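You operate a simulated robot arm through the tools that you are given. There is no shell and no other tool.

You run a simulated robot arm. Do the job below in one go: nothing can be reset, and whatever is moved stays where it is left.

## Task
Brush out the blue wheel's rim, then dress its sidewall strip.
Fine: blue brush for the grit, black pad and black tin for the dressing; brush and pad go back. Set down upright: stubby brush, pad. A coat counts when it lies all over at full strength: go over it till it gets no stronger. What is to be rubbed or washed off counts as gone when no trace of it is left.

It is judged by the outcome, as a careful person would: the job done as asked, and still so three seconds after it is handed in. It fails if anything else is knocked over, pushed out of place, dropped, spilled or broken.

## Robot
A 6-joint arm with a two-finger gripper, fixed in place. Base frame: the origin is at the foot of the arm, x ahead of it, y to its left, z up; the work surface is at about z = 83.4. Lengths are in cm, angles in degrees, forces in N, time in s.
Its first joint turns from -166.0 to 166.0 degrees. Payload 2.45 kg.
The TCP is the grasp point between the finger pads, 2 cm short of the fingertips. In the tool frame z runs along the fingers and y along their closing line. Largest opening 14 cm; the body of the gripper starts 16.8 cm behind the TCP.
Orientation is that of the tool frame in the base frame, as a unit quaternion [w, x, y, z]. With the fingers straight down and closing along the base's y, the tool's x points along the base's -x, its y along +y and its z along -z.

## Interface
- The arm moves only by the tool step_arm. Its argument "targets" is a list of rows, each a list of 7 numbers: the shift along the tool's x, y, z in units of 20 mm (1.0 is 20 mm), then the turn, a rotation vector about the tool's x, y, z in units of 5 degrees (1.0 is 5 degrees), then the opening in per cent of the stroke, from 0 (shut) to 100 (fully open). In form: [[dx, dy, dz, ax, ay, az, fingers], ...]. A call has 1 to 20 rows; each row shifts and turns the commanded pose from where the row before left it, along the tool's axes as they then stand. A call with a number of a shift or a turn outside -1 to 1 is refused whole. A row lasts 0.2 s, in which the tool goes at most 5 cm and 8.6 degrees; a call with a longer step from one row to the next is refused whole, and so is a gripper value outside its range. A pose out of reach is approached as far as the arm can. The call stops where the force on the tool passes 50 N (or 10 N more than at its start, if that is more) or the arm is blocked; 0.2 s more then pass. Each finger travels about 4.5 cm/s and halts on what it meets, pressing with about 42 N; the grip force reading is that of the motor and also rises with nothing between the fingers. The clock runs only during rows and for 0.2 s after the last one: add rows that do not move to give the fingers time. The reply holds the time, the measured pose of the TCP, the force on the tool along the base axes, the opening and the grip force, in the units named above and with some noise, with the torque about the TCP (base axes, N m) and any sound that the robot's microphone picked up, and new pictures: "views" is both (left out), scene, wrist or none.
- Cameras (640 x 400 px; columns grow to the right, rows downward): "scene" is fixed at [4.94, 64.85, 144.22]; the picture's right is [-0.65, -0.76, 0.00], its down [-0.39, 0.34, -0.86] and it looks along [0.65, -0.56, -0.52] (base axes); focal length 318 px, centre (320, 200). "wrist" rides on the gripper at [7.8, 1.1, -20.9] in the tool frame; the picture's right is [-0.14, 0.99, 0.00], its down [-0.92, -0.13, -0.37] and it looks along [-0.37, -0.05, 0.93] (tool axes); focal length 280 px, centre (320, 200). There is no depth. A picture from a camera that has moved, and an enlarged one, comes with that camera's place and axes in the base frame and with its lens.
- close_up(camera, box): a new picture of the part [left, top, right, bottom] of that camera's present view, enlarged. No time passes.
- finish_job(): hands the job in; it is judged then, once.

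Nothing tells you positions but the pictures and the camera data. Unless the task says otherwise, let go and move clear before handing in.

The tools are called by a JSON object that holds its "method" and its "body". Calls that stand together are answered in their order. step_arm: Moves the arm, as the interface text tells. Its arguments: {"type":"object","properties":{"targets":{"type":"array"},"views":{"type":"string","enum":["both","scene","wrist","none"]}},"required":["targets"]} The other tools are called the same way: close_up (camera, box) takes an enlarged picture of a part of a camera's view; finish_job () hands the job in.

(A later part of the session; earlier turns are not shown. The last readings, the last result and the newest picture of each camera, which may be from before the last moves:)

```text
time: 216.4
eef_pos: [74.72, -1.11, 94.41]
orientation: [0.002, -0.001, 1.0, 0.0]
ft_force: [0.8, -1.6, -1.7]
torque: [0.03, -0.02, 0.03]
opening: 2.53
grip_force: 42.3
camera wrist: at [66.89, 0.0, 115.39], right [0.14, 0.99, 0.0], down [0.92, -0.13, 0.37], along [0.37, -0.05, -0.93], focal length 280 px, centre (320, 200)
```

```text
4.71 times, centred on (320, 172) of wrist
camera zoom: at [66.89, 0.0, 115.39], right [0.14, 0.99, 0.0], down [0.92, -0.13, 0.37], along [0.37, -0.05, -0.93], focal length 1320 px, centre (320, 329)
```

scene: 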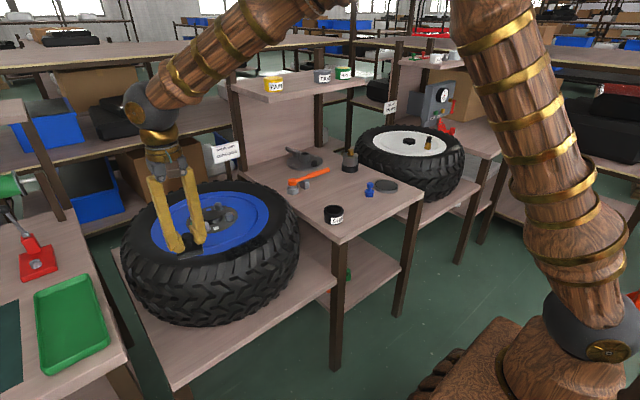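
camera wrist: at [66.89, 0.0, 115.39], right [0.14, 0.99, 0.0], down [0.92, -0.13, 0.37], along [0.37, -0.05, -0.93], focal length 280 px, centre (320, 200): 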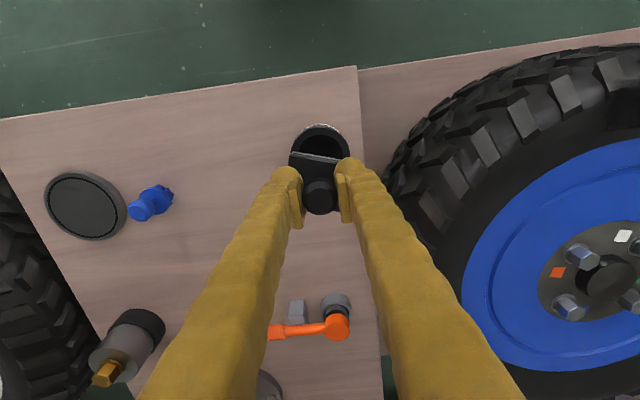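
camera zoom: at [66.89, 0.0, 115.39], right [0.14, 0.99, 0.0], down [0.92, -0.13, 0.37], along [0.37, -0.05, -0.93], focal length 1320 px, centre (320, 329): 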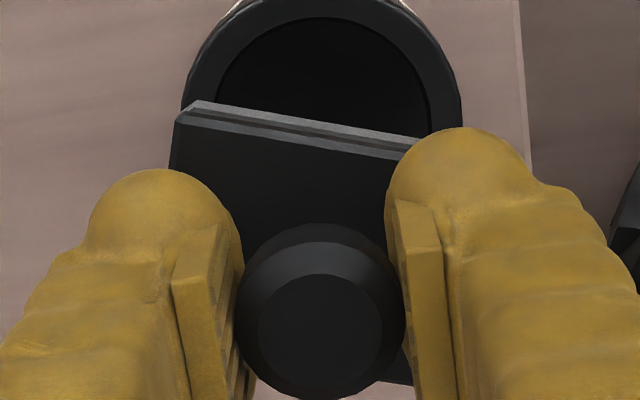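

Reloaded. The pad's turn in the grip is now about 19.5°, so I'll compensate for that and go back over the whole strip.

{"method": "step_arm", "body": {"targets": [[0, 1, 0, 0, 0, 0, 0], [0, 1, 0, 0, 0, 0, 0], [0, 1, 0, 0, 0, 0, 0], [0, 1, 0, 0, 0, 0, 0], [0.1, 1, 0, 0, 0, 0, 0], [0.1, 1, 0, 0, 0, 0, 0], [0.1, 1, 0, 0, 0, 0, 0], [0.1, 1, 0, 0, 0, 0, 0], [0.1, 1, 0, 0, 0, 0, 0], [0.1, 1, 0, 0, 0, 0, 0], [0.1, 1, 0, 0, 0, 0, 0], [0.05, 1, 0, 0, 0, 0, 0], [0, 1, 0, 0, 0, 0, 0], [0, 1, 0, 0, 0, 0, 0], [0, 1, 0, 0, 0, 0, 0], [0, 1, 0, 0, 0, 0, 0], [0, 0.2, 0, 0, 0, -0.9, 0], [0, 0, 0.4, 0, 0, -1, 0], [0, 0, 0.8, 0, 0, -1, 0], [0, 0, 0.5, 0, 0, -1, 0]], "views": "none"}}

{"method": "step_arm", "body": {"targets": [[0, 0, 0.3, 0, 0, 0, 0], [0, 0, 0.2, 0, 0, 0, 0], [0, 0, 0, 0, 0, 0, 0]], "views": "none"}}

{"method": "close_up", "body": {"camera": "wrist", "box": [240, 80, 480, 230]}}

{"method": "close_up", "body": {"camera": "scene", "box": [190, 205, 290, 268]}}

```text
time: 220.6
eef_pos: [73.28, 31.23, 91.2]
orientation: [0.002, -0.17, 0.985, 0.0]
ft_force: [-0.4, 0.8, -0.5]
torque: [0.0, 0.03, 0.0]
opening: 2.5
grip_force: 41.5
```

```text
time: 221.4
eef_pos: [73.35, 31.26, 90.13]
orientation: [0.003, -0.169, 0.986, 0.0]
ft_force: [0.0, 0.6, -0.3]
torque: [-0.01, 0.02, 0.01]
opening: 2.52
grip_force: 42.4
```

```text
2.67 times, centred on (360, 155) of wrist
camera zoom: at [65.53, 29.72, 111.11], right [-0.2, 0.98, 0.0], down [0.91, 0.19, 0.37], along [0.37, 0.08, -0.93], focal length 748 px, centre (213, 320)
```

zoom: 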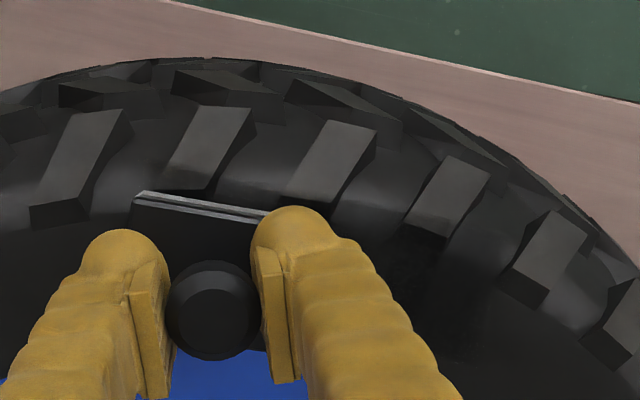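

```text
6.35 times, centred on (240, 236) of scene
camera zoom: at [4.94, 64.85, 144.22], right [-0.65, -0.76, 0.0], down [-0.39, 0.34, -0.86], along [0.65, -0.56, -0.52], focal length 2016 px, centre (828, -32)
```

zoom: 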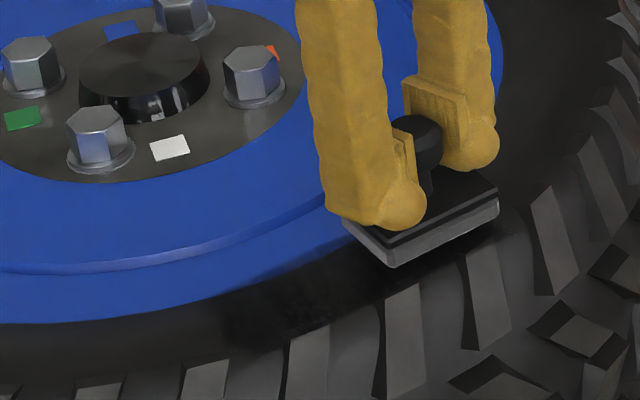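

{"method": "step_arm", "body": {"targets": [[0, 0, 0.2, 0, 0, 0, 0], [0, 0, 0.08, 0, 0, 0, 0], [0, 0, 0, 0, 0, 0, 0]], "views": "none"}}

{"method": "step_arm", "body": {"targets": [[0, 0, 0.05, 0, 0, 0, 0], [0, 0, 0, 0, 0, 0, 0]], "views": "none"}}

{"method": "step_arm", "body": {"targets": [[0, 0, 0.04, 0, 0, 0, 0], [0, 0, 0, 0, 0, 0, 0]], "views": "none"}}

```text
time: 222.2
eef_pos: [73.42, 31.23, 89.51]
orientation: [0.003, -0.17, 0.985, 0.001]
ft_force: [0.0, -0.5, 0.3]
torque: [-0.01, 0.01, 0.0]
opening: 2.52
grip_force: 42.1
```

```text
time: 222.8
eef_pos: [73.38, 31.27, 89.5]
orientation: [0.002, -0.17, 0.986, 0.001]
ft_force: [-1.0, -0.1, -0.4]
torque: [0.01, 0.0, 0.01]
opening: 2.53
grip_force: 42.1
```

```text
time: 223.4
eef_pos: [73.37, 31.25, 89.48]
orientation: [0.003, -0.169, 0.986, 0.001]
ft_force: [-1.7, -0.7, 5.6]
torque: [0.03, 0.01, 0.01]
opening: 2.54
grip_force: 41.9
```

{"method": "step_arm", "body": {"targets": [[0.0834, -0.2357, 0.04, 0, 0, 0, 0], [-0.0834, 0.2357, 0, 0, 0, 0, 0], [-0.0834, 0.2357, 0, 0, 0, 0, 0], [0.0834, -0.2357, 0, 0, 0, 0, 0], [0.0834, -0.2357, 0, 0, 0, 0, 0], [-0.0834, 0.2357, 0, 0, 0, 0, 0], [-0.0834, 0.2357, 0, 0, 0, 0, 0], [-0.0834, 0.2357, 0, 0, 0, 0, 0]], "views": "none"}}

{"method": "step_arm", "body": {"targets": [[-0.0834, 0.2357, 0, 0, 0, 0, 0], [-0.0834, 0.2357, 0, 0, 0, 0, 0], [-0.0834, 0.2357, 0, 0, 0, 0, 0], [-0.0834, 0.2357, 0, 0, 0, 0, 0], [-0.0834, 0.2357, 0, 0, 0, 0, 0], [-0.0834, 0.2357, 0, 0, 0, 0, 0], [-0.0834, 0.2357, 0, 0, 0, 0, 0]], "views": "none"}}

{"method": "step_arm", "body": {"targets": [[-0.0834, 0.2357, 0, 0, 0, 0, 0], [-0.0834, 0.2357, 0, 0, 0, 0, 0], [-0.0834, 0.2357, 0, 0, 0, 0, 0], [-0.0834, 0.2357, 0, 0, 0, 0, 0], [-0.0834, 0.2357, 0, 0, 0, 0, 0], [-0.0834, 0.2357, 0, 0, 0, 0, 0], [-0.0834, 0.2357, 0, 0, 0, 0, 0]], "views": "none"}}

{"method": "close_up", "body": {"camera": "wrist", "box": [120, 80, 360, 230]}}

{"method": "close_up", "body": {"camera": "scene", "box": [190, 205, 290, 268]}}

```text
time: 225.2
eef_pos: [73.37, 32.22, 89.47]
orientation: [0.002, -0.17, 0.986, 0.001]
ft_force: [-2.1, -25.5, 34.0]
torque: [-0.41, 0.09, -0.01]
opening: 2.54
grip_force: 41.5
```

```text
time: 226.8
eef_pos: [73.43, 35.79, 89.48]
orientation: [0.003, -0.169, 0.986, 0.0]
ft_force: [0.0, -20.9, 26.7]
torque: [-0.37, -0.01, 0.0]
opening: 2.52
grip_force: 42.2
```

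```text
time: 228.4
eef_pos: [73.42, 39.25, 89.38]
orientation: [0.003, -0.17, 0.985, 0.001]
ft_force: [-0.1, -9.8, 14.0]
torque: [-0.08, -0.14, -0.08]
opening: 2.54
grip_force: 41.9
```

```text
2.67 times, centred on (240, 155) of wrist
camera zoom: at [65.55, 37.71, 110.35], right [-0.2, 0.98, 0.0], down [0.91, 0.19, 0.37], along [0.37, 0.08, -0.93], focal length 748 px, centre (533, 320)
```

zoom: 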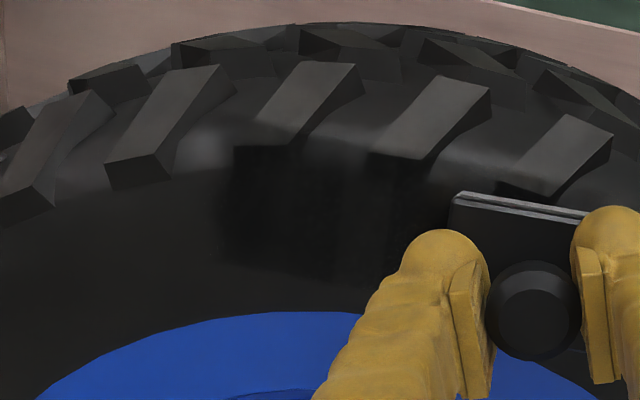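

```text
6.35 times, centred on (240, 236) of scene
camera zoom: at [4.94, 64.85, 144.22], right [-0.65, -0.76, 0.0], down [-0.39, 0.34, -0.86], along [0.65, -0.56, -0.52], focal length 2016 px, centre (828, -32)
```

zoom: 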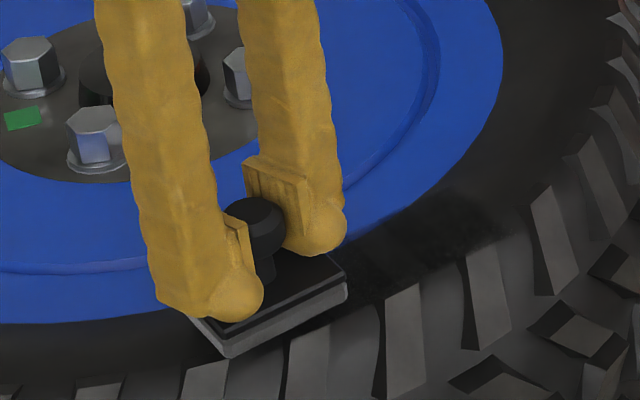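

{"method": "step_arm", "body": {"targets": [[-0.0834, 0.2357, 0.02, 0, 0, 0, 0], [0.0834, -0.2357, 0, 0, 0, 0, 0], [0.0834, -0.2357, 0, 0, 0, 0, 0], [0.0834, -0.2357, 0, 0, 0, 0, 0], [-0.0834, 0.2357, 0, 0, 0, 0, 0], [-0.0834, 0.2357, 0, 0, 0, 0, 0], [-0.0834, 0.2357, 0, 0, 0, 0, 0], [-0.1, -0.035, 0, 0, 0, 0, 0], [-0.1, -0.035, 0, 0, 0, 0, 0], [0.0834, -0.2357, 0, 0, 0, 0, 0], [0.0834, -0.2357, 0, 0, 0, 0, 0], [0.0834, -0.2357, 0, 0, 0, 0, 0]], "views": "none"}}

{"method": "step_arm", "body": {"targets": [[-0.0834, 0.2357, 0, 0, 0, 0, 0], [-0.0834, 0.2357, 0, 0, 0, 0, 0], [-0.0834, 0.2357, 0, 0, 0, 0, 0], [0.2, 0.07, 0, 0, 0, 0, 0], [0.2, 0.07, 0, 0, 0, 0, 0], [0.0834, -0.2357, 0, 0, 0, 0, 0], [0.0834, -0.2357, 0, 0, 0, 0, 0], [0.0834, -0.2357, 0, 0, 0, 0, 0], [0.0834, -0.2357, 0, 0, 0, 0, 0], [0.0834, -0.2357, 0, 0, 0, 0, 0]], "views": "none"}}

{"method": "step_arm", "body": {"targets": [[0.0834, -0.2357, 0, 0, 0, 0, 0], [0.0834, -0.2357, 0, 0, 0, 0, 0], [0.0834, -0.2357, 0, 0, 0, 0, 0], [0.0834, -0.2357, 0, 0, 0, 0, 0], [0.0834, -0.2357, 0, 0, 0, 0, 0], [0.0834, -0.2357, 0, 0, 0, 0, 0]], "views": "none"}}

{"method": "step_arm", "body": {"targets": [[0.0834, -0.2357, 0.02, 0, 0, 0, 0], [0.0834, -0.2357, 0, 0, 0, 0, 0], [0.0834, -0.2357, 0, 0, 0, 0, 0], [0.0834, -0.2357, 0, 0, 0, 0, 0], [0.0834, -0.2357, 0, 0, 0, 0, 0], [0.0834, -0.2357, 0, 0, 0, 0, 0], [0.0834, -0.2357, 0, 0, 0, 0, 0]], "views": "none"}}

{"method": "close_up", "body": {"camera": "wrist", "box": [280, 80, 520, 230]}}

{"method": "close_up", "body": {"camera": "scene", "box": [190, 205, 290, 268]}}

```text
time: 231.0
eef_pos: [73.83, 38.29, 89.33]
orientation: [0.004, -0.17, 0.985, 0.0]
ft_force: [3.5, 16.5, 22.2]
torque: [0.3, 0.05, -0.11]
opening: 2.51
grip_force: 41.9
```

```text
time: 233.2
eef_pos: [72.93, 37.2, 89.35]
orientation: [0.002, -0.169, 0.986, 0.0]
ft_force: [0.1, 4.0, 5.6]
torque: [0.04, -0.02, 0.01]
opening: 2.53
grip_force: 41.7
```

```text
time: 234.6
eef_pos: [72.91, 34.24, 89.31]
orientation: [0.003, -0.17, 0.986, 0.001]
ft_force: [-0.2, 4.9, 6.4]
torque: [0.15, 0.01, 0.0]
opening: 2.5
grip_force: 41.8
```

```text
time: 236.2
eef_pos: [72.96, 30.86, 89.33]
orientation: [0.004, -0.17, 0.985, 0.001]
ft_force: [0.6, 9.4, 14.6]
torque: [0.14, -0.24, 0.1]
opening: 2.52
grip_force: 42.2
```

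```text
2.67 times, centred on (400, 155) of wrist
camera zoom: at [65.08, 29.17, 110.26], right [-0.2, 0.98, 0.0], down [0.91, 0.19, 0.37], along [0.37, 0.08, -0.93], focal length 748 px, centre (107, 320)
```

zoom: 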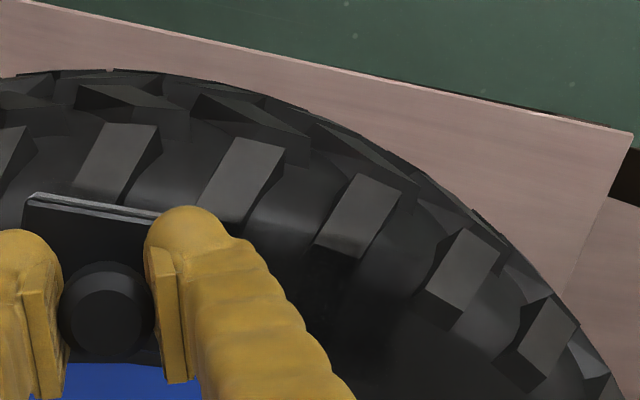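

```text
6.35 times, centred on (240, 236) of scene
camera zoom: at [4.94, 64.85, 144.22], right [-0.65, -0.76, 0.0], down [-0.39, 0.34, -0.86], along [0.65, -0.56, -0.52], focal length 2016 px, centre (828, -32)
```

zoom: 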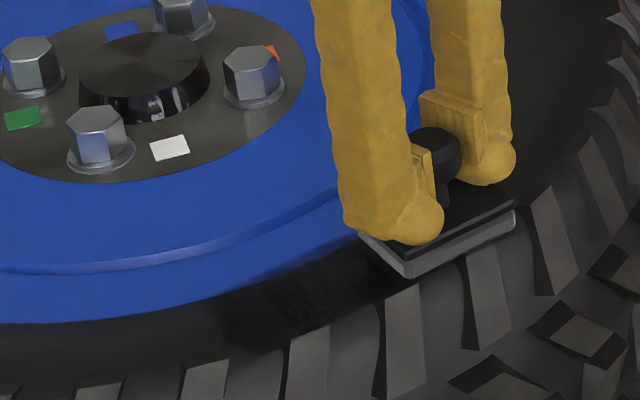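

{"method": "step_arm", "body": {"targets": [[-0.0834, 0.2357, 0, 0, 0, 0, 0], [-0.0834, 0.2357, 0, 0, 0, 0, 0], [-0.0834, 0.2357, 0, 0, 0, 0, 0], [0.0834, -0.2357, 0, 0, 0, 0, 0], [0.0834, -0.2357, 0, 0, 0, 0, 0], [0.0834, -0.2357, 0, 0, 0, 0, 0], [-0.2, -0.07, 0, 0, 0, 0, 0], [-0.2, -0.07, 0, 0, 0, 0, 0], [-0.0834, 0.2357, 0, 0, 0, 0, 0], [-0.0834, 0.2357, 0, 0, 0, 0, 0], [-0.0834, 0.2357, 0, 0, 0, 0, 0]], "views": "none"}}

{"method": "step_arm", "body": {"targets": [[0.0834, -0.2357, 0, 0, 0, 0, 0], [0.0834, -0.2357, 0, 0, 0, 0, 0], [0.0834, -0.2357, 0, 0, 0, 0, 0], [-0.0834, 0.2357, 0, 0, 0, 0, 0], [-0.0834, 0.2357, 0, 0, 0, 0, 0], [-0.0834, 0.2357, 0, 0, 0, 0, 0], [-0.0834, 0.2357, 0, 0, 0, 0, 0], [-0.0834, 0.2357, 0, 0, 0, 0, 0], [-0.0834, 0.2357, 0, 0, 0, 0, 0]], "views": "none"}}

{"method": "step_arm", "body": {"targets": [[-0.0834, 0.2357, 0, 0, 0, 0, 0], [-0.0834, 0.2357, 0, 0, 0, 0, 0], [-0.0834, 0.2357, 0, 0, 0, 0, 0], [-0.0834, 0.2357, 0, 0, 0, 0, 0], [-0.0834, 0.2357, 0, 0, 0, 0, 0], [-0.0834, 0.2357, 0, 0, 0, 0, 0]], "views": "none"}}

{"method": "step_arm", "body": {"targets": [[-0.0834, 0.2357, 0.02, 0, 0, 0, 0], [-0.0834, 0.2357, 0, 0, 0, 0, 0], [-0.0834, 0.2357, 0, 0, 0, 0, 0], [-0.0834, 0.2357, 0, 0, 0, 0, 0], [-0.0834, 0.2357, 0, 0, 0, 0, 0], [-0.0834, 0.2357, 0, 0, 0, 0, 0]], "views": "none"}}

```text
time: 238.6
eef_pos: [73.77, 32.29, 89.3]
orientation: [0.003, -0.169, 0.986, 0.0]
ft_force: [-0.2, -6.8, 8.2]
torque: [-0.1, 0.08, 0.06]
opening: 2.51
grip_force: 41.6
```

```text
time: 240.6
eef_pos: [73.89, 33.76, 89.25]
orientation: [0.003, -0.169, 0.986, 0.0]
ft_force: [-0.2, -6.2, 6.8]
torque: [-0.14, 0.1, 0.08]
opening: 2.47
grip_force: 42.3
```

```text
time: 242.0
eef_pos: [73.87, 36.88, 89.27]
orientation: [0.002, -0.169, 0.986, 0.0]
ft_force: [1.0, -2.7, 2.5]
torque: [-0.13, 0.07, 0.0]
opening: 2.52
grip_force: 41.7
```

```text
time: 243.4
eef_pos: [73.69, 39.72, 89.25]
orientation: [0.004, -0.169, 0.986, 0.001]
ft_force: [-0.3, -5.8, 8.7]
torque: [-0.05, -0.03, -0.01]
opening: 2.5
grip_force: 42.1
```

Now I'll lift and go to the same +y viewing pose as before to compare.

{"method": "step_arm", "body": {"targets": [[0, 0, -0.3, 0, 0, 0, 0], [0, 0, -1, 0, 0, 1, 0], [0, 0, -1, 0, 0, 1, 0], [0, 0, -1, 0, 0, 1, 0], [0.25, 1, -0.2, 0, 0, 0.9, 0], [0.25, 1, 0, 0, 0, 0, 0], [0, 1, 0, 0, 0, 0, 0], [0, 1, 0, 0, 0, 0, 0], [0, 1, 0, 0, 0, 0, 0], [0, 0, 0, 0, 0, 0, 0]], "views": "wrist"}}

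{"method": "close_up", "body": {"camera": "wrist", "box": [130, 145, 270, 225]}}

{"method": "close_up", "body": {"camera": "wrist", "box": [190, 140, 270, 200]}}

{"method": "close_up", "body": {"camera": "scene", "box": [215, 225, 275, 268]}}

```text
time: 245.6
eef_pos: [72.64, 49.86, 96.11]
orientation: [0.003, -0.001, 1.0, 0.0]
ft_force: [-0.3, 0.6, -0.6]
torque: [0.01, 0.0, 0.02]
opening: 2.51
grip_force: 42.0
camera wrist: at [64.7, 50.82, 117.19], right [0.14, 0.99, 0.0], down [0.92, -0.13, 0.37], along [0.37, -0.05, -0.93], focal length 280 px, centre (320, 200)
```

wrist: 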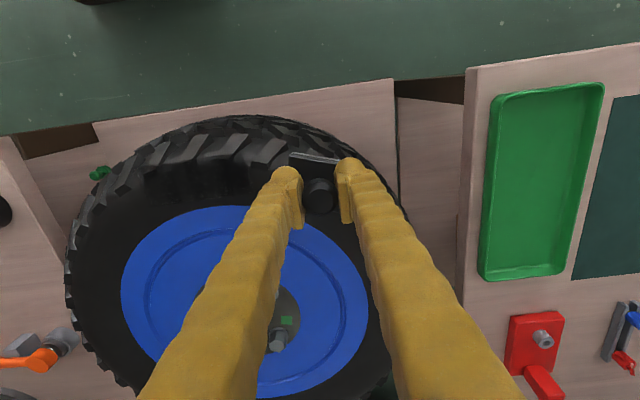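

```text
4.57 times, centred on (200, 185) of wrist
camera zoom: at [64.7, 50.82, 117.19], right [0.14, 0.99, 0.0], down [0.92, -0.13, 0.37], along [0.37, -0.05, -0.93], focal length 1282 px, centre (869, 269)
```

zoom: 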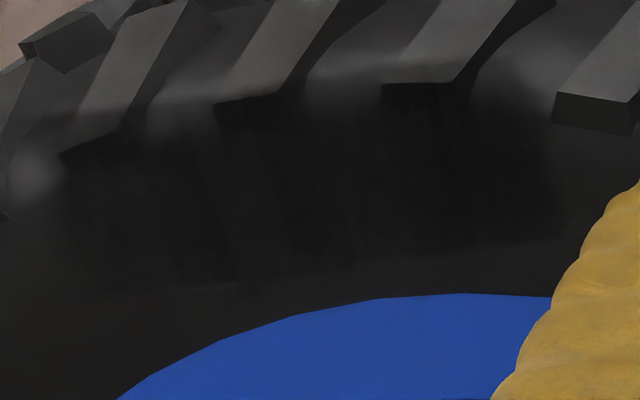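

```text
6.67 times, centred on (230, 170) of wrist
camera zoom: at [64.7, 50.82, 117.19], right [0.14, 0.99, 0.0], down [0.92, -0.13, 0.37], along [0.37, -0.05, -0.93], focal length 1869 px, centre (920, 400)
```

zoom: 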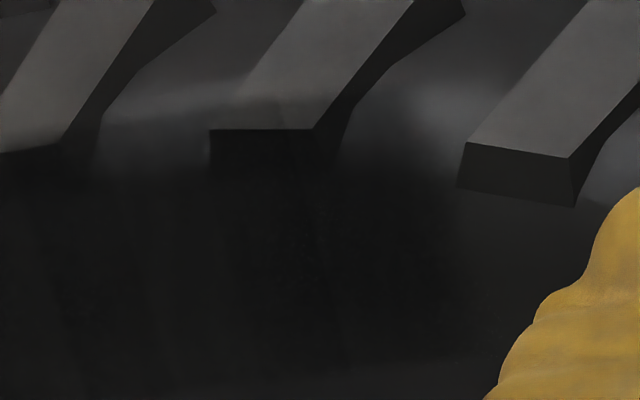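

```text
9.30 times, centred on (245, 246) of scene
camera zoom: at [4.94, 64.85, 144.22], right [-0.65, -0.76, 0.0], down [-0.39, 0.34, -0.86], along [0.65, -0.56, -0.52], focal length 2954 px, centre (1018, -233)
```

zoom: 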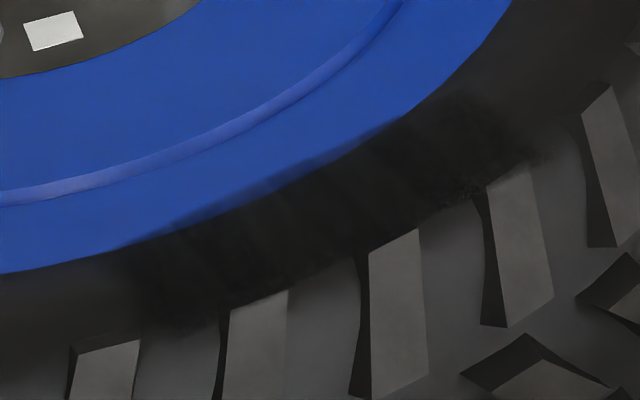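

The scene view is unchanged from before that last pass, so the main area is at full strength. The outermost edge on the block shoulders still shows a gradient, so I'll do an extra pass slightly further out (x≈72.1).

{"method": "step_arm", "body": {"targets": [[0.1, -1, 0, 0, 0, 0, 0], [0.1, -1, 0, 0, 0, 0, 0], [0.07, -1, 0, 0, 0, 0, 0], [0, -1, 0, 0, 0, 0, 0], [0, -1, 0, 0, 0, -0.9, 0], [0, -0.1, 0.4, 0, 0, -1, 0], [0, 0, 0.8, 0, 0, -1, 0], [0, 0, 0.8, 0, 0, -1, 0], [0, 0, 0.8, 0, 0, 0, 0], [0, 0, 0.3, 0, 0, 0, 0], [0, 0, 0, 0, 0, 0, 0]], "views": "none"}}

{"method": "close_up", "body": {"camera": "wrist", "box": [180, 80, 420, 230]}}

{"method": "close_up", "body": {"camera": "scene", "box": [190, 205, 290, 268]}}

```text
time: 248.0
eef_pos: [72.07, 39.46, 89.97]
orientation: [0.002, -0.169, 0.986, 0.0]
ft_force: [0.2, 0.8, -0.9]
torque: [0.02, 0.01, -0.01]
opening: 2.53
grip_force: 41.9
```

```text
2.67 times, centred on (300, 155) of wrist
camera zoom: at [64.3, 37.96, 110.94], right [-0.2, 0.98, 0.0], down [0.91, 0.19, 0.37], along [0.37, 0.08, -0.93], focal length 748 px, centre (373, 320)
```

zoom: 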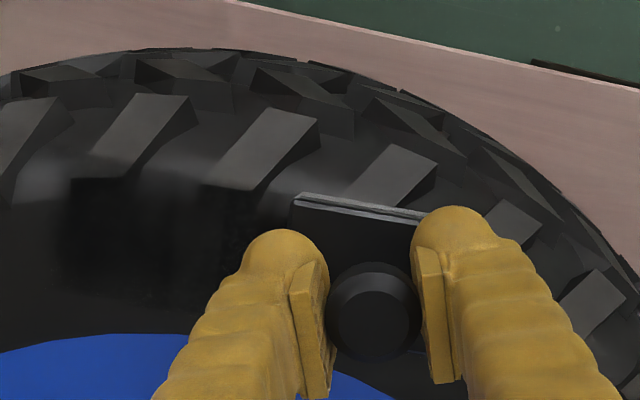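

```text
6.35 times, centred on (240, 236) of scene
camera zoom: at [4.94, 64.85, 144.22], right [-0.65, -0.76, 0.0], down [-0.39, 0.34, -0.86], along [0.65, -0.56, -0.52], focal length 2016 px, centre (828, -32)
```

zoom: 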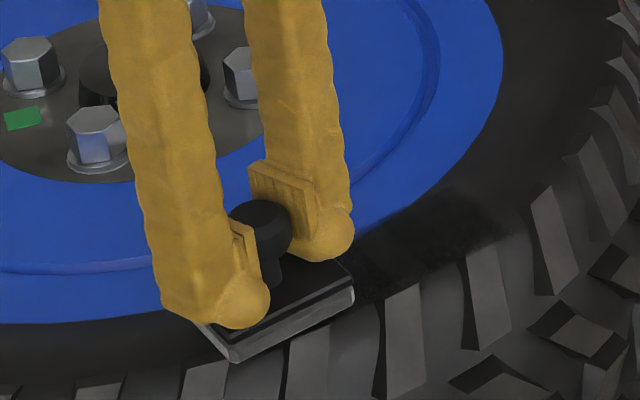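

{"method": "step_arm", "body": {"targets": [[0, 0, 0.2, 0, 0, 0, 0], [0, 0, 0.08, 0, 0, 0, 0], [0, 0, 0, 0, 0, 0, 0]], "views": "none"}}

{"method": "step_arm", "body": {"targets": [[0, 0, 0.05, 0, 0, 0, 0], [0, 0, 0, 0, 0, 0, 0]], "views": "none"}}

{"method": "step_arm", "body": {"targets": [[0, 0, 0.04, 0, 0, 0, 0], [0, 0, 0, 0, 0, 0, 0]], "views": "none"}}

```text
time: 248.8
eef_pos: [72.11, 39.53, 89.53]
orientation: [0.002, -0.169, 0.986, 0.0]
ft_force: [0.6, -1.1, -0.8]
torque: [0.0, -0.01, 0.0]
opening: 2.53
grip_force: 41.7
```

```text
time: 249.4
eef_pos: [72.13, 39.6, 89.31]
orientation: [0.002, -0.169, 0.986, 0.0]
ft_force: [-0.4, 0.0, -1.3]
torque: [0.03, 0.0, 0.04]
opening: 2.5
grip_force: 41.9
```

```text
time: 250.0
eef_pos: [72.08, 39.58, 89.32]
orientation: [0.002, -0.169, 0.986, 0.0]
ft_force: [0.0, 0.3, -0.9]
torque: [-0.02, 0.0, -0.02]
opening: 2.5
grip_force: 41.9
```

{"method": "step_arm", "body": {"targets": [[0, 0, 0.04, 0, 0, 0, 0], [0, 0, 0, 0, 0, 0, 0]], "views": "none"}}

{"method": "step_arm", "body": {"targets": [[0, 0, 0.03, 0, 0, 0, 0], [0, 0, 0, 0, 0, 0, 0]], "views": "none"}}

{"method": "step_arm", "body": {"targets": [[0, 0, 0.03, 0, 0, 0, 0], [0, 0, 0, 0, 0, 0, 0]], "views": "none"}}

```text
time: 250.6
eef_pos: [72.13, 39.54, 89.26]
orientation: [0.003, -0.169, 0.986, 0.001]
ft_force: [-0.5, 0.4, 9.8]
torque: [-0.02, -0.13, -0.04]
opening: 2.49
grip_force: 41.9
```

```text
time: 251.2
eef_pos: [72.16, 39.58, 89.23]
orientation: [0.004, -0.169, 0.986, 0.001]
ft_force: [-3.1, 1.8, 26.8]
torque: [-0.02, -0.31, 0.0]
opening: 2.52
grip_force: 42.1
```

```text
time: 251.8
eef_pos: [72.11, 39.49, 89.15]
orientation: [0.004, -0.169, 0.986, 0.001]
ft_force: [-4.1, 1.9, 41.5]
torque: [0.13, -0.52, 0.0]
opening: 2.49
grip_force: 42.0
```

{"method": "step_arm", "body": {"targets": [[0, 0, -0.04, 0, 0, 0, 0], [0.0834, -0.2357, 0, 0, 0, 0, 0], [0.0834, -0.2357, 0, 0, 0, 0, 0], [0.0834, -0.2357, 0, 0, 0, 0, 0], [-0.0834, 0.2357, 0, 0, 0, 0, 0], [-0.0834, 0.2357, 0, 0, 0, 0, 0], [-0.0834, 0.2357, 0, 0, 0, 0, 0]], "views": "none"}}

{"method": "step_arm", "body": {"targets": [[0.0834, -0.2357, 0, 0, 0, 0, 0], [0.0834, -0.2357, 0, 0, 0, 0, 0], [0.0834, -0.2357, 0, 0, 0, 0, 0], [0.0834, -0.2357, 0, 0, 0, 0, 0], [0.0834, -0.2357, 0, 0, 0, 0, 0], [0.0834, -0.2357, 0, 0, 0, 0, 0]], "views": "none"}}

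{"method": "step_arm", "body": {"targets": [[0.0834, -0.2357, 0, 0, 0, 0, 0], [0.0834, -0.2357, 0, 0, 0, 0, 0], [0.0834, -0.2357, 0, 0, 0, 0, 0], [0.0834, -0.2357, 0, 0, 0, 0, 0], [0.0834, -0.2357, 0, 0, 0, 0, 0], [0.0834, -0.2357, 0, 0, 0, 0, 0]], "views": "none"}}

{"method": "step_arm", "body": {"targets": [[0.0834, -0.2357, 0, 0, 0, 0, 0], [0.0834, -0.2357, 0, 0, 0, 0, 0], [0.0834, -0.2357, 0, 0, 0, 0, 0], [0.0834, -0.2357, 0, 0, 0, 0, 0], [0.0834, -0.2357, 0, 0, 0, 0, 0], [-0.0834, 0.2357, 0, 0, 0, 0, 0], [-0.0834, 0.2357, 0, 0, 0, 0, 0], [-0.0834, 0.2357, 0, 0, 0, 0, 0]], "views": "none"}}

{"method": "close_up", "body": {"camera": "wrist", "box": [240, 80, 480, 230]}}

{"method": "close_up", "body": {"camera": "scene", "box": [190, 205, 290, 268]}}

```text
time: 253.4
eef_pos: [72.17, 39.41, 89.16]
orientation: [0.003, -0.17, 0.986, 0.0]
ft_force: [-0.6, -15.9, 20.4]
torque: [-0.37, -0.36, -0.25]
opening: 2.51
grip_force: 42.0
```

```text
time: 254.8
eef_pos: [72.09, 36.51, 89.17]
orientation: [0.003, -0.17, 0.985, 0.0]
ft_force: [-0.5, 6.4, 10.4]
torque: [0.09, -0.06, 0.01]
opening: 2.5
grip_force: 42.3
```

```text
time: 256.2
eef_pos: [72.06, 33.38, 89.2]
orientation: [0.002, -0.17, 0.986, 0.0]
ft_force: [0.8, 7.0, 9.8]
torque: [0.25, -0.09, 0.04]
opening: 2.5
grip_force: 41.8
```

```text
time: 258.0
eef_pos: [72.16, 32.52, 89.19]
orientation: [0.002, -0.17, 0.985, 0.0]
ft_force: [0.1, -4.1, 4.6]
torque: [-0.12, -0.06, 0.01]
opening: 2.51
grip_force: 41.5
```

```text
2.67 times, centred on (360, 155) of wrist
camera zoom: at [64.26, 30.94, 110.13], right [-0.2, 0.98, 0.0], down [0.91, 0.19, 0.37], along [0.37, 0.08, -0.93], focal length 748 px, centre (213, 320)
```

zoom: 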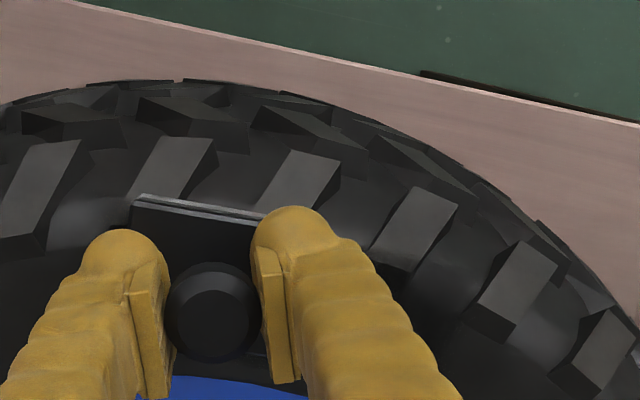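

```text
6.35 times, centred on (240, 236) of scene
camera zoom: at [4.94, 64.85, 144.22], right [-0.65, -0.76, 0.0], down [-0.39, 0.34, -0.86], along [0.65, -0.56, -0.52], focal length 2016 px, centre (828, -32)
```

zoom: 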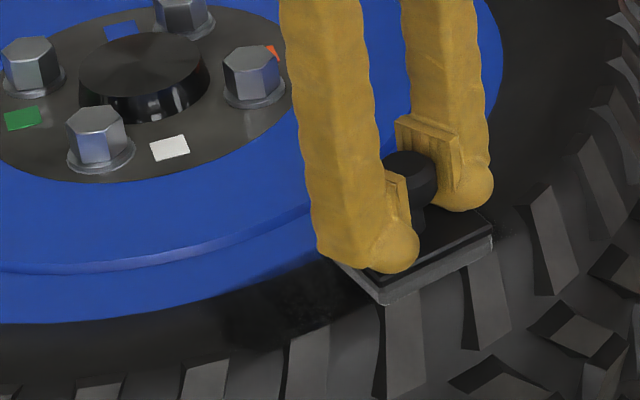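

{"method": "step_arm", "body": {"targets": [[0, 0, -0.3, 0, 0, 0, 0], [0, 0, -1, 0, 0, 1, 0], [0, 0, -1, 0, 0, 1, 0], [0, 0, -1, 0, 0, 1, 0], [0, -1, 0, 0, 0, 0.9, 0], [0, -1, 0, 0, 0, 0, 0], [0, -1, 0, 0, 0, 0, 0], [0, -1, 0, 0, 0, 0, 0], [0, -1, 0, 0, 0, 0, 0], [0, 0, 0, 0, 0, 0, 0]], "views": "wrist"}}

{"method": "close_up", "body": {"camera": "wrist", "box": [360, 90, 560, 215]}}

{"method": "close_up", "body": {"camera": "wrist", "box": [370, 110, 480, 190]}}

{"method": "close_up", "body": {"camera": "wrist", "box": [450, 100, 560, 180]}}

{"method": "close_up", "body": {"camera": "scene", "box": [215, 225, 275, 268]}}

```text
time: 260.2
eef_pos: [72.18, 22.46, 95.74]
orientation: [0.002, 0.0, 1.0, 0.001]
ft_force: [-0.5, -1.0, -0.5]
torque: [0.02, -0.02, 0.03]
opening: 2.52
grip_force: 41.7
camera wrist: at [64.29, 23.61, 116.7], right [0.14, 0.99, 0.0], down [0.92, -0.13, 0.37], along [0.37, -0.05, -0.93], focal length 280 px, centre (320, 200)
```

wrist: 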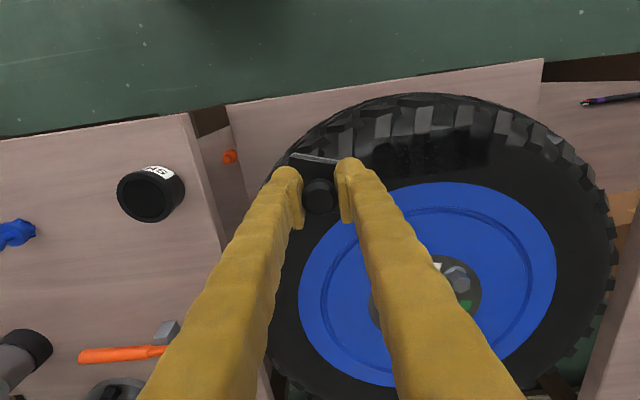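

```text
3.20 times, centred on (460, 152) of wrist
camera zoom: at [64.29, 23.61, 116.7], right [0.14, 0.99, 0.0], down [0.92, -0.13, 0.37], along [0.37, -0.05, -0.93], focal length 897 px, centre (-128, 352)
```

zoom: 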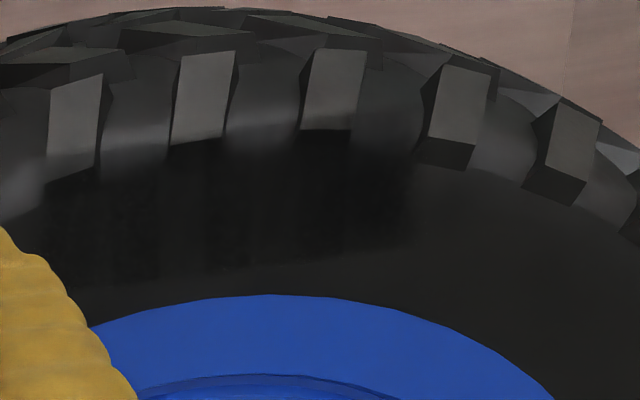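

```text
5.00 times, centred on (425, 150) of wrist
camera zoom: at [64.29, 23.61, 116.7], right [0.14, 0.99, 0.0], down [0.92, -0.13, 0.37], along [0.37, -0.05, -0.93], focal length 1402 px, centre (-205, 450)
```

zoom: 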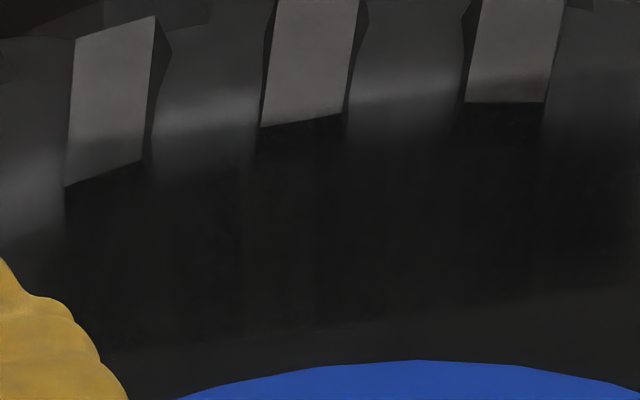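

```text
5.00 times, centred on (505, 140) of wrist
camera zoom: at [64.29, 23.61, 116.7], right [0.14, 0.99, 0.0], down [0.92, -0.13, 0.37], along [0.37, -0.05, -0.93], focal length 1402 px, centre (-605, 500)
```

zoom: 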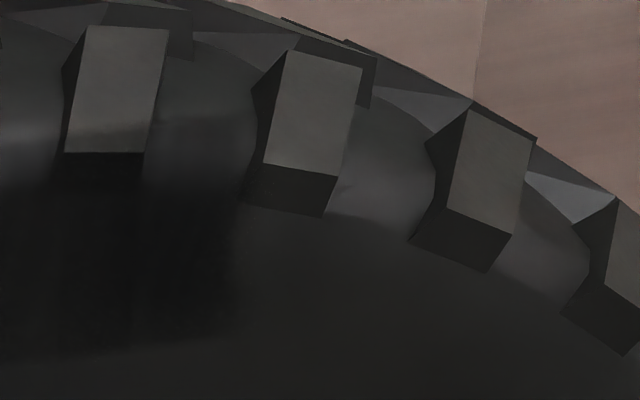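

```text
9.30 times, centred on (245, 246) of scene
camera zoom: at [4.94, 64.85, 144.22], right [-0.65, -0.76, 0.0], down [-0.39, 0.34, -0.86], along [0.65, -0.56, -0.52], focal length 2954 px, centre (1018, -233)
```

zoom: 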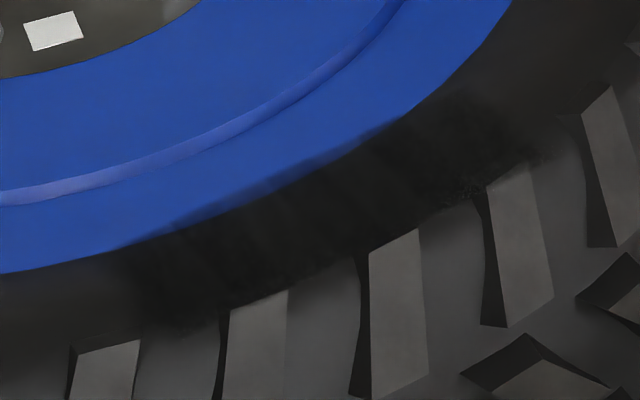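

{"method": "close_up", "body": {"camera": "scene", "box": [247, 226, 275, 246]}}

{"method": "close_up", "body": {"camera": "scene", "box": [223, 238, 253, 260]}}

{"method": "close_up", "body": {"camera": "wrist", "box": [365, 125, 425, 170]}}

{"method": "close_up", "body": {"camera": "wrist", "box": [440, 120, 510, 170]}}

```text
16.00 times, centred on (261, 236) of scene
camera zoom: at [4.94, 64.85, 144.22], right [-0.65, -0.76, 0.0], down [-0.39, 0.34, -0.86], along [0.65, -0.56, -0.52], focal length 5080 px, centre (1264, -376)
```

zoom: 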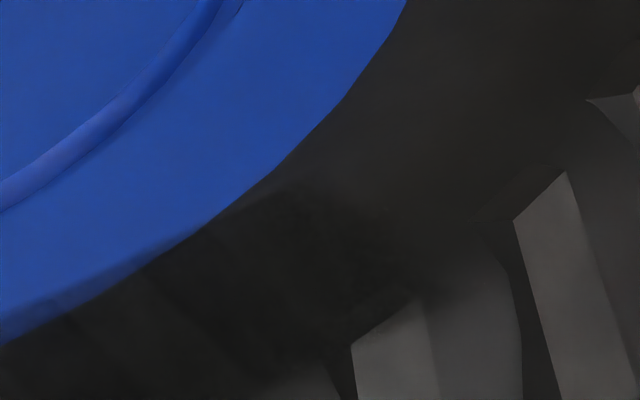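

```text
16.00 times, centred on (238, 249) of scene
camera zoom: at [4.94, 64.85, 144.22], right [-0.65, -0.76, 0.0], down [-0.39, 0.34, -0.86], along [0.65, -0.56, -0.52], focal length 5080 px, centre (1632, -584)
```

zoom: 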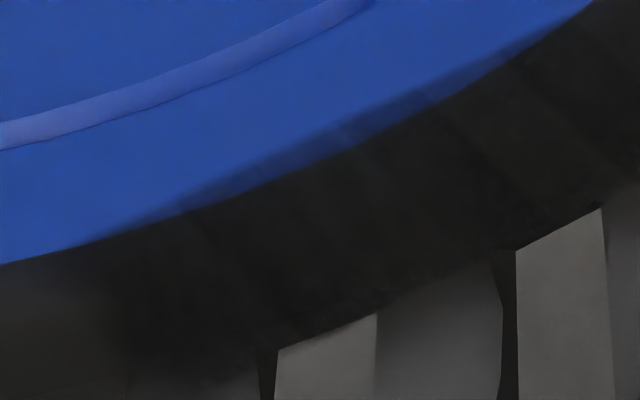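

```text
8.89 times, centred on (395, 148) of wrist
camera zoom: at [64.29, 23.61, 116.7], right [0.14, 0.99, 0.0], down [0.92, -0.13, 0.37], along [0.37, -0.05, -0.93], focal length 2492 px, centre (-347, 667)
```

zoom: 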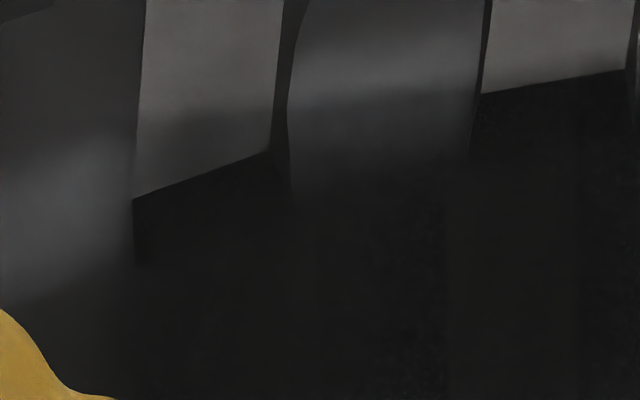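

```text
8.00 times, centred on (475, 145) of wrist
camera zoom: at [64.29, 23.61, 116.7], right [0.14, 0.99, 0.0], down [0.92, -0.13, 0.37], along [0.37, -0.05, -0.93], focal length 2243 px, centre (-920, 640)
```

zoom: 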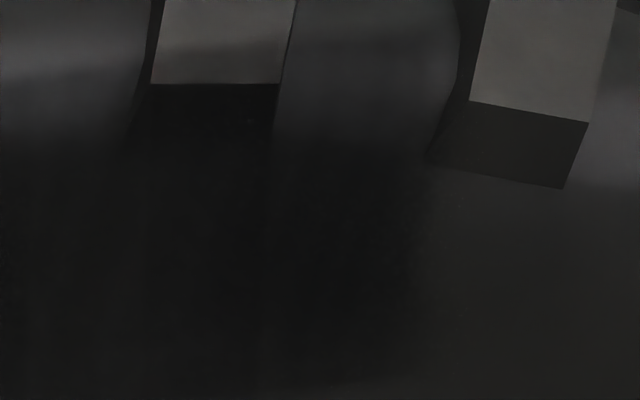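

The faint radial streaks stay the same between passes, so they look like tyre facets rather than thin coat. To be sure about the ends, I'll reload once more and give both ends another concentrated pass.

{"method": "step_arm", "body": {"targets": [[-0.12, -1, 0, 0, 0, 0, 0], [-0.12, -1, 0, 0, 0, 0, 0], [-0.12, -1, 0, 0, 0, 0, 0], [-0.12, -1, 0, 0, 0, 0, 0], [-0.12, -1, 0, 0, 0, 0, 0], [-0.12, -1, 0, 0, 0, 0, 0], [-0.12, -1, 0, 0, 0, 0, 0], [-0.12, -1, 0, 0, 0, 0, 0], [-0.12, -1, 0, 0, 0, 0, 0], [-0.12, -1, 0, 0, 0, 0, 0], [-0.08, -1, 0, 0, 0, 0, 0], [0, -0.77, 0.3, 0, 0, 0, 0], [0, 0, 0.8, 0, 0, 0, 0], [0, 0, 0.8, 0, 0, 0, 0], [0, 0, 0.8, 0, 0, 0, 0], [0, 0, 0.8, 0, 0, 0, 0], [0, 0, 0.7, 0, 0, 0, 0], [0, 0, 0, 0, 0, 0, 0]], "views": "none"}}

{"method": "close_up", "body": {"camera": "scene", "box": [300, 175, 380, 227]}}

{"method": "close_up", "body": {"camera": "wrist", "box": [220, 110, 420, 235]}}

```text
time: 264.0
eef_pos: [74.85, -1.02, 87.38]
orientation: [0.003, 0.0, 1.0, 0.001]
ft_force: [-0.3, -0.7, -2.1]
torque: [0.04, 0.0, -0.01]
opening: 2.49
grip_force: 42.1
```

```text
7.69 times, centred on (340, 201) of scene
camera zoom: at [4.94, 64.85, 144.22], right [-0.65, -0.76, 0.0], down [-0.39, 0.34, -0.86], along [0.65, -0.56, -0.52], focal length 2442 px, centre (166, 192)
```

zoom: 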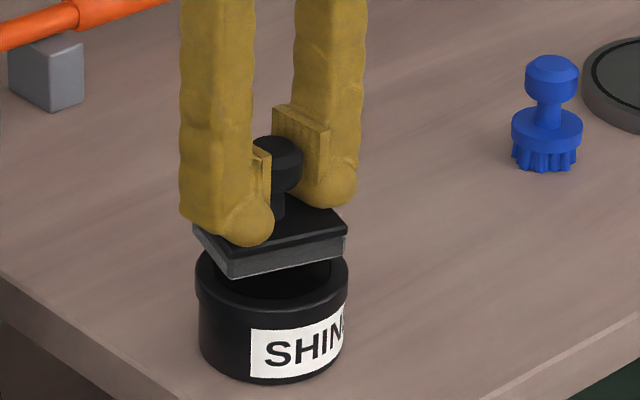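

```text
3.20 times, centred on (320, 172) of wrist
camera zoom: at [66.91, 0.09, 108.32], right [0.14, 0.99, 0.0], down [0.92, -0.13, 0.37], along [0.37, -0.05, -0.93], focal length 897 px, centre (320, 288)
```

zoom: 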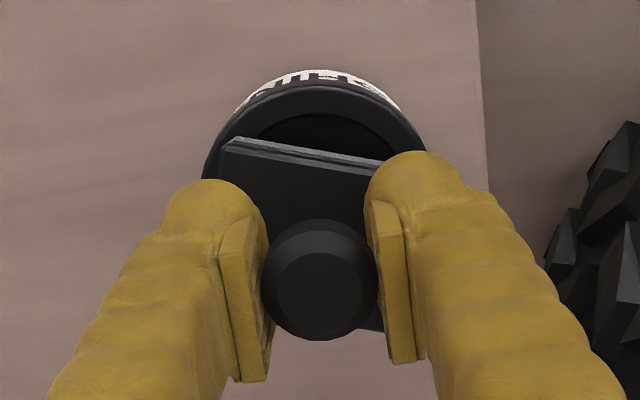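

{"method": "step_arm", "body": {"targets": [[0, 0, 0.2, 0, 0, 0, 0], [0, 0, 0.1, 0, 0, 0, 0], [0, 0, 0, 0, 0, 0, 0]], "views": "none"}}

{"method": "step_arm", "body": {"targets": [[0, 0, 0.06, 0, 0, 0, 0], [0, 0, 0, 0, 0, 0, 0]], "views": "none"}}

{"method": "step_arm", "body": {"targets": [[0, 0, 0.04, 0, 0, 0, 0], [0, 0, 0, 0, 0, 0, 0]], "views": "none"}}

{"method": "step_arm", "body": {"targets": [[0, 0, 0.04, 0, 0, 0, 0], [0, 0, 0, 0, 0, 0, 0]], "views": "none"}}

```text
time: 264.8
eef_pos: [74.75, -1.08, 86.74]
orientation: [0.003, 0.0, 1.0, 0.001]
ft_force: [-0.4, -0.3, -0.3]
torque: [-0.01, 0.01, 0.0]
opening: 2.49
grip_force: 41.6
```

```text
time: 265.4
eef_pos: [74.84, -1.05, 86.66]
orientation: [0.002, 0.0, 1.0, 0.002]
ft_force: [-0.7, -0.3, -0.8]
torque: [0.01, -0.01, 0.0]
opening: 2.53
grip_force: 41.9
```

```text
time: 266.0
eef_pos: [74.75, -0.97, 86.49]
orientation: [0.003, 0.0, 1.0, 0.001]
ft_force: [0.3, -0.2, -0.8]
torque: [0.01, -0.01, 0.01]
opening: 2.49
grip_force: 42.3
```

```text
time: 266.6
eef_pos: [74.77, -1.08, 86.35]
orientation: [0.003, 0.001, 1.0, 0.001]
ft_force: [-0.8, 0.7, 0.3]
torque: [-0.01, -0.01, -0.03]
opening: 2.5
grip_force: 41.9
```

{"method": "step_arm", "body": {"targets": [[0, 0, 0.03, 0, 0, 0, 0], [0, 0, 0, 0, 0, 0, 0]], "views": "none"}}

{"method": "step_arm", "body": {"targets": [[0, 0, 0.03, 0, 0, 0, 0], [0, 0, 0, 0, 0, 0, 0]], "views": "none"}}

{"method": "close_up", "body": {"camera": "scene", "box": [310, 185, 370, 225]}}

```text
time: 267.2
eef_pos: [74.81, -1.08, 86.37]
orientation: [0.003, 0.0, 1.0, 0.001]
ft_force: [0.2, -0.2, 3.0]
torque: [-0.12, 0.13, 0.0]
opening: 2.5
grip_force: 41.6
```

```text
time: 267.8
eef_pos: [74.77, -1.13, 86.4]
orientation: [0.002, -0.001, 1.0, 0.0]
ft_force: [-0.3, 1.1, 8.2]
torque: [-0.15, 0.26, -0.02]
opening: 2.51
grip_force: 41.9
```

```text
10.00 times, centred on (340, 205) of scene
camera zoom: at [4.94, 64.85, 144.22], right [-0.65, -0.76, 0.0], down [-0.39, 0.34, -0.86], along [0.65, -0.56, -0.52], focal length 3175 px, centre (120, 150)
```

zoom: 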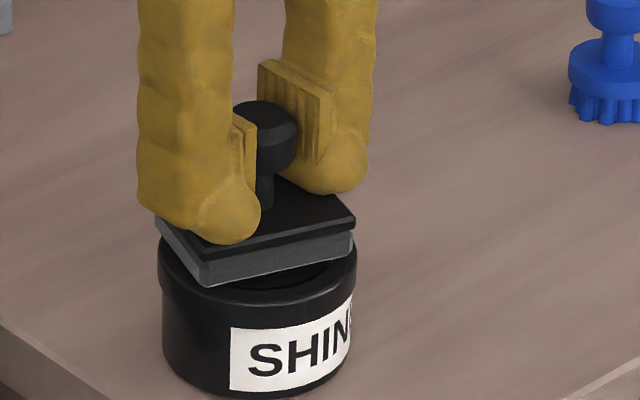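

{"method": "step_arm", "body": {"targets": [[0, 0, -0.1, 0, 0, 0, 0], [0, 0, -0.4, 0, 0, 0, 0], [0, 0, -1, 0, 0, 0, 0], [0, 0, -1, 0, 0, 0, 0], [0, 0, -1, 0, 0, 0, 0], [0, 0.5, -0.5, 0, 0, 0, 0], [0.07, 1, 0, 0, 0, 0, 0], [0.07, 1, 0, 0, 0, 0, 0], [0.07, 1, 0, 0, 0, 0, 0], [0.07, 1, 0, 0, 0, 0, 0], [0.07, 1, 0, 0, 0, 0, 0], [0.07, 1, 0, 0, 0, 0, 0], [0.07, 1, 0, 0, 0, 0, 0], [0.07, 1, 0, 0, 0, 0, 0], [0.07, 1, 0, 0, 0, 0, 0], [0.05, 1, 0, 0, 0, 0, 0]], "views": "none"}}

{"method": "step_arm", "body": {"targets": [[0, 1, 0, 0, 0, 0, 0], [0, 1, 0, 0, 0, 0, 0], [0, 1, 0, 0, 0, 0, 0], [0, 1, 0, 0, 0, 0, 0], [0, 1, 0, 0, 0, 0, 0], [0, 1, 0, 0, 0, 0, 0], [0, 1, 0, 0, 0, 0, 0], [0, 1, 0, 0, 0, 0, 0], [0, 1, 0, 0, 0, 0, 0], [0, 0.45, 0, 0, 0, -0.6, 0], [0, 0, 0, 0, 0, -1, 0], [0, 0, 0.4, 0, 0, -1, 0], [0, 0, 0.8, 0, 0, -1, 0], [0, 0, 0.6, 0, 0, 0, 0], [0, 0, 0.4, 0, 0, 0, 0], [0, 0, 0, 0, 0, 0, 0]], "views": "none"}}

{"method": "close_up", "body": {"camera": "wrist", "box": [180, 80, 420, 230]}}

{"method": "close_up", "body": {"camera": "scene", "box": [190, 205, 290, 268]}}

```text
time: 271.2
eef_pos: [73.41, 20.0, 94.24]
orientation: [0.003, 0.0, 1.0, 0.001]
ft_force: [-0.3, 0.0, -0.8]
torque: [0.02, 0.0, 0.02]
opening: 2.52
grip_force: 42.3
```

```text
time: 274.6
eef_pos: [73.44, 38.97, 90.03]
orientation: [0.002, -0.157, 0.988, 0.0]
ft_force: [-0.5, 0.3, -0.5]
torque: [-0.01, -0.01, 0.01]
opening: 2.51
grip_force: 41.9
```

```text
2.67 times, centred on (300, 155) of wrist
camera zoom: at [65.61, 37.57, 110.89], right [-0.18, 0.98, 0.0], down [0.91, 0.16, 0.37], along [0.37, 0.07, -0.93], focal length 748 px, centre (373, 320)
```

zoom: 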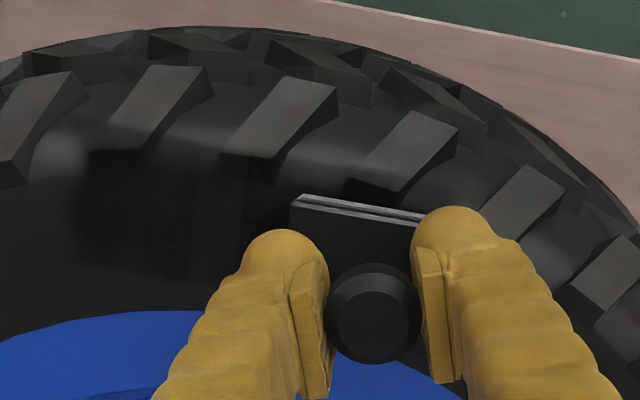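

```text
6.35 times, centred on (240, 236) of scene
camera zoom: at [4.94, 64.85, 144.22], right [-0.65, -0.76, 0.0], down [-0.39, 0.34, -0.86], along [0.65, -0.56, -0.52], focal length 2016 px, centre (828, -32)
```

zoom: 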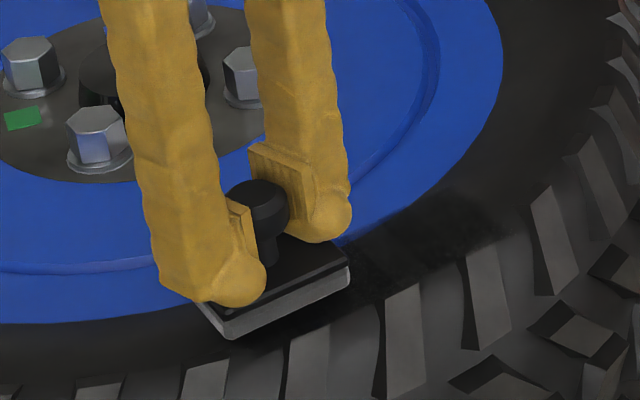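

{"method": "step_arm", "body": {"targets": [[0, 0, 0.25, 0, 0, 0, 0], [0, 0, 0.1, 0, 0, 0, 0], [0, 0, 0, 0, 0, 0, 0]], "views": "none"}}

{"method": "step_arm", "body": {"targets": [[0, 0, 0.04, 0, 0, 0, 0], [0, 0, 0, 0, 0, 0, 0]], "views": "none"}}

{"method": "step_arm", "body": {"targets": [[0, 0, 0.03, 0, 0, 0, 0], [0, 0, 0, 0, 0, 0, 0]], "views": "none"}}

```text
time: 275.4
eef_pos: [73.51, 38.85, 89.19]
orientation: [0.003, -0.157, 0.988, 0.0]
ft_force: [-0.2, 0.8, -0.1]
torque: [0.02, 0.02, -0.01]
opening: 2.53
grip_force: 42.1
```

```text
time: 276.0
eef_pos: [73.43, 38.97, 89.22]
orientation: [0.003, -0.156, 0.988, 0.001]
ft_force: [-1.5, 0.5, 8.8]
torque: [-0.29, 0.1, -0.03]
opening: 2.53
grip_force: 42.4
```

```text
time: 276.6
eef_pos: [73.47, 39.03, 89.26]
orientation: [0.004, -0.156, 0.988, 0.001]
ft_force: [-1.3, 2.3, 17.1]
torque: [-0.34, 0.11, -0.03]
opening: 2.52
grip_force: 42.5
```

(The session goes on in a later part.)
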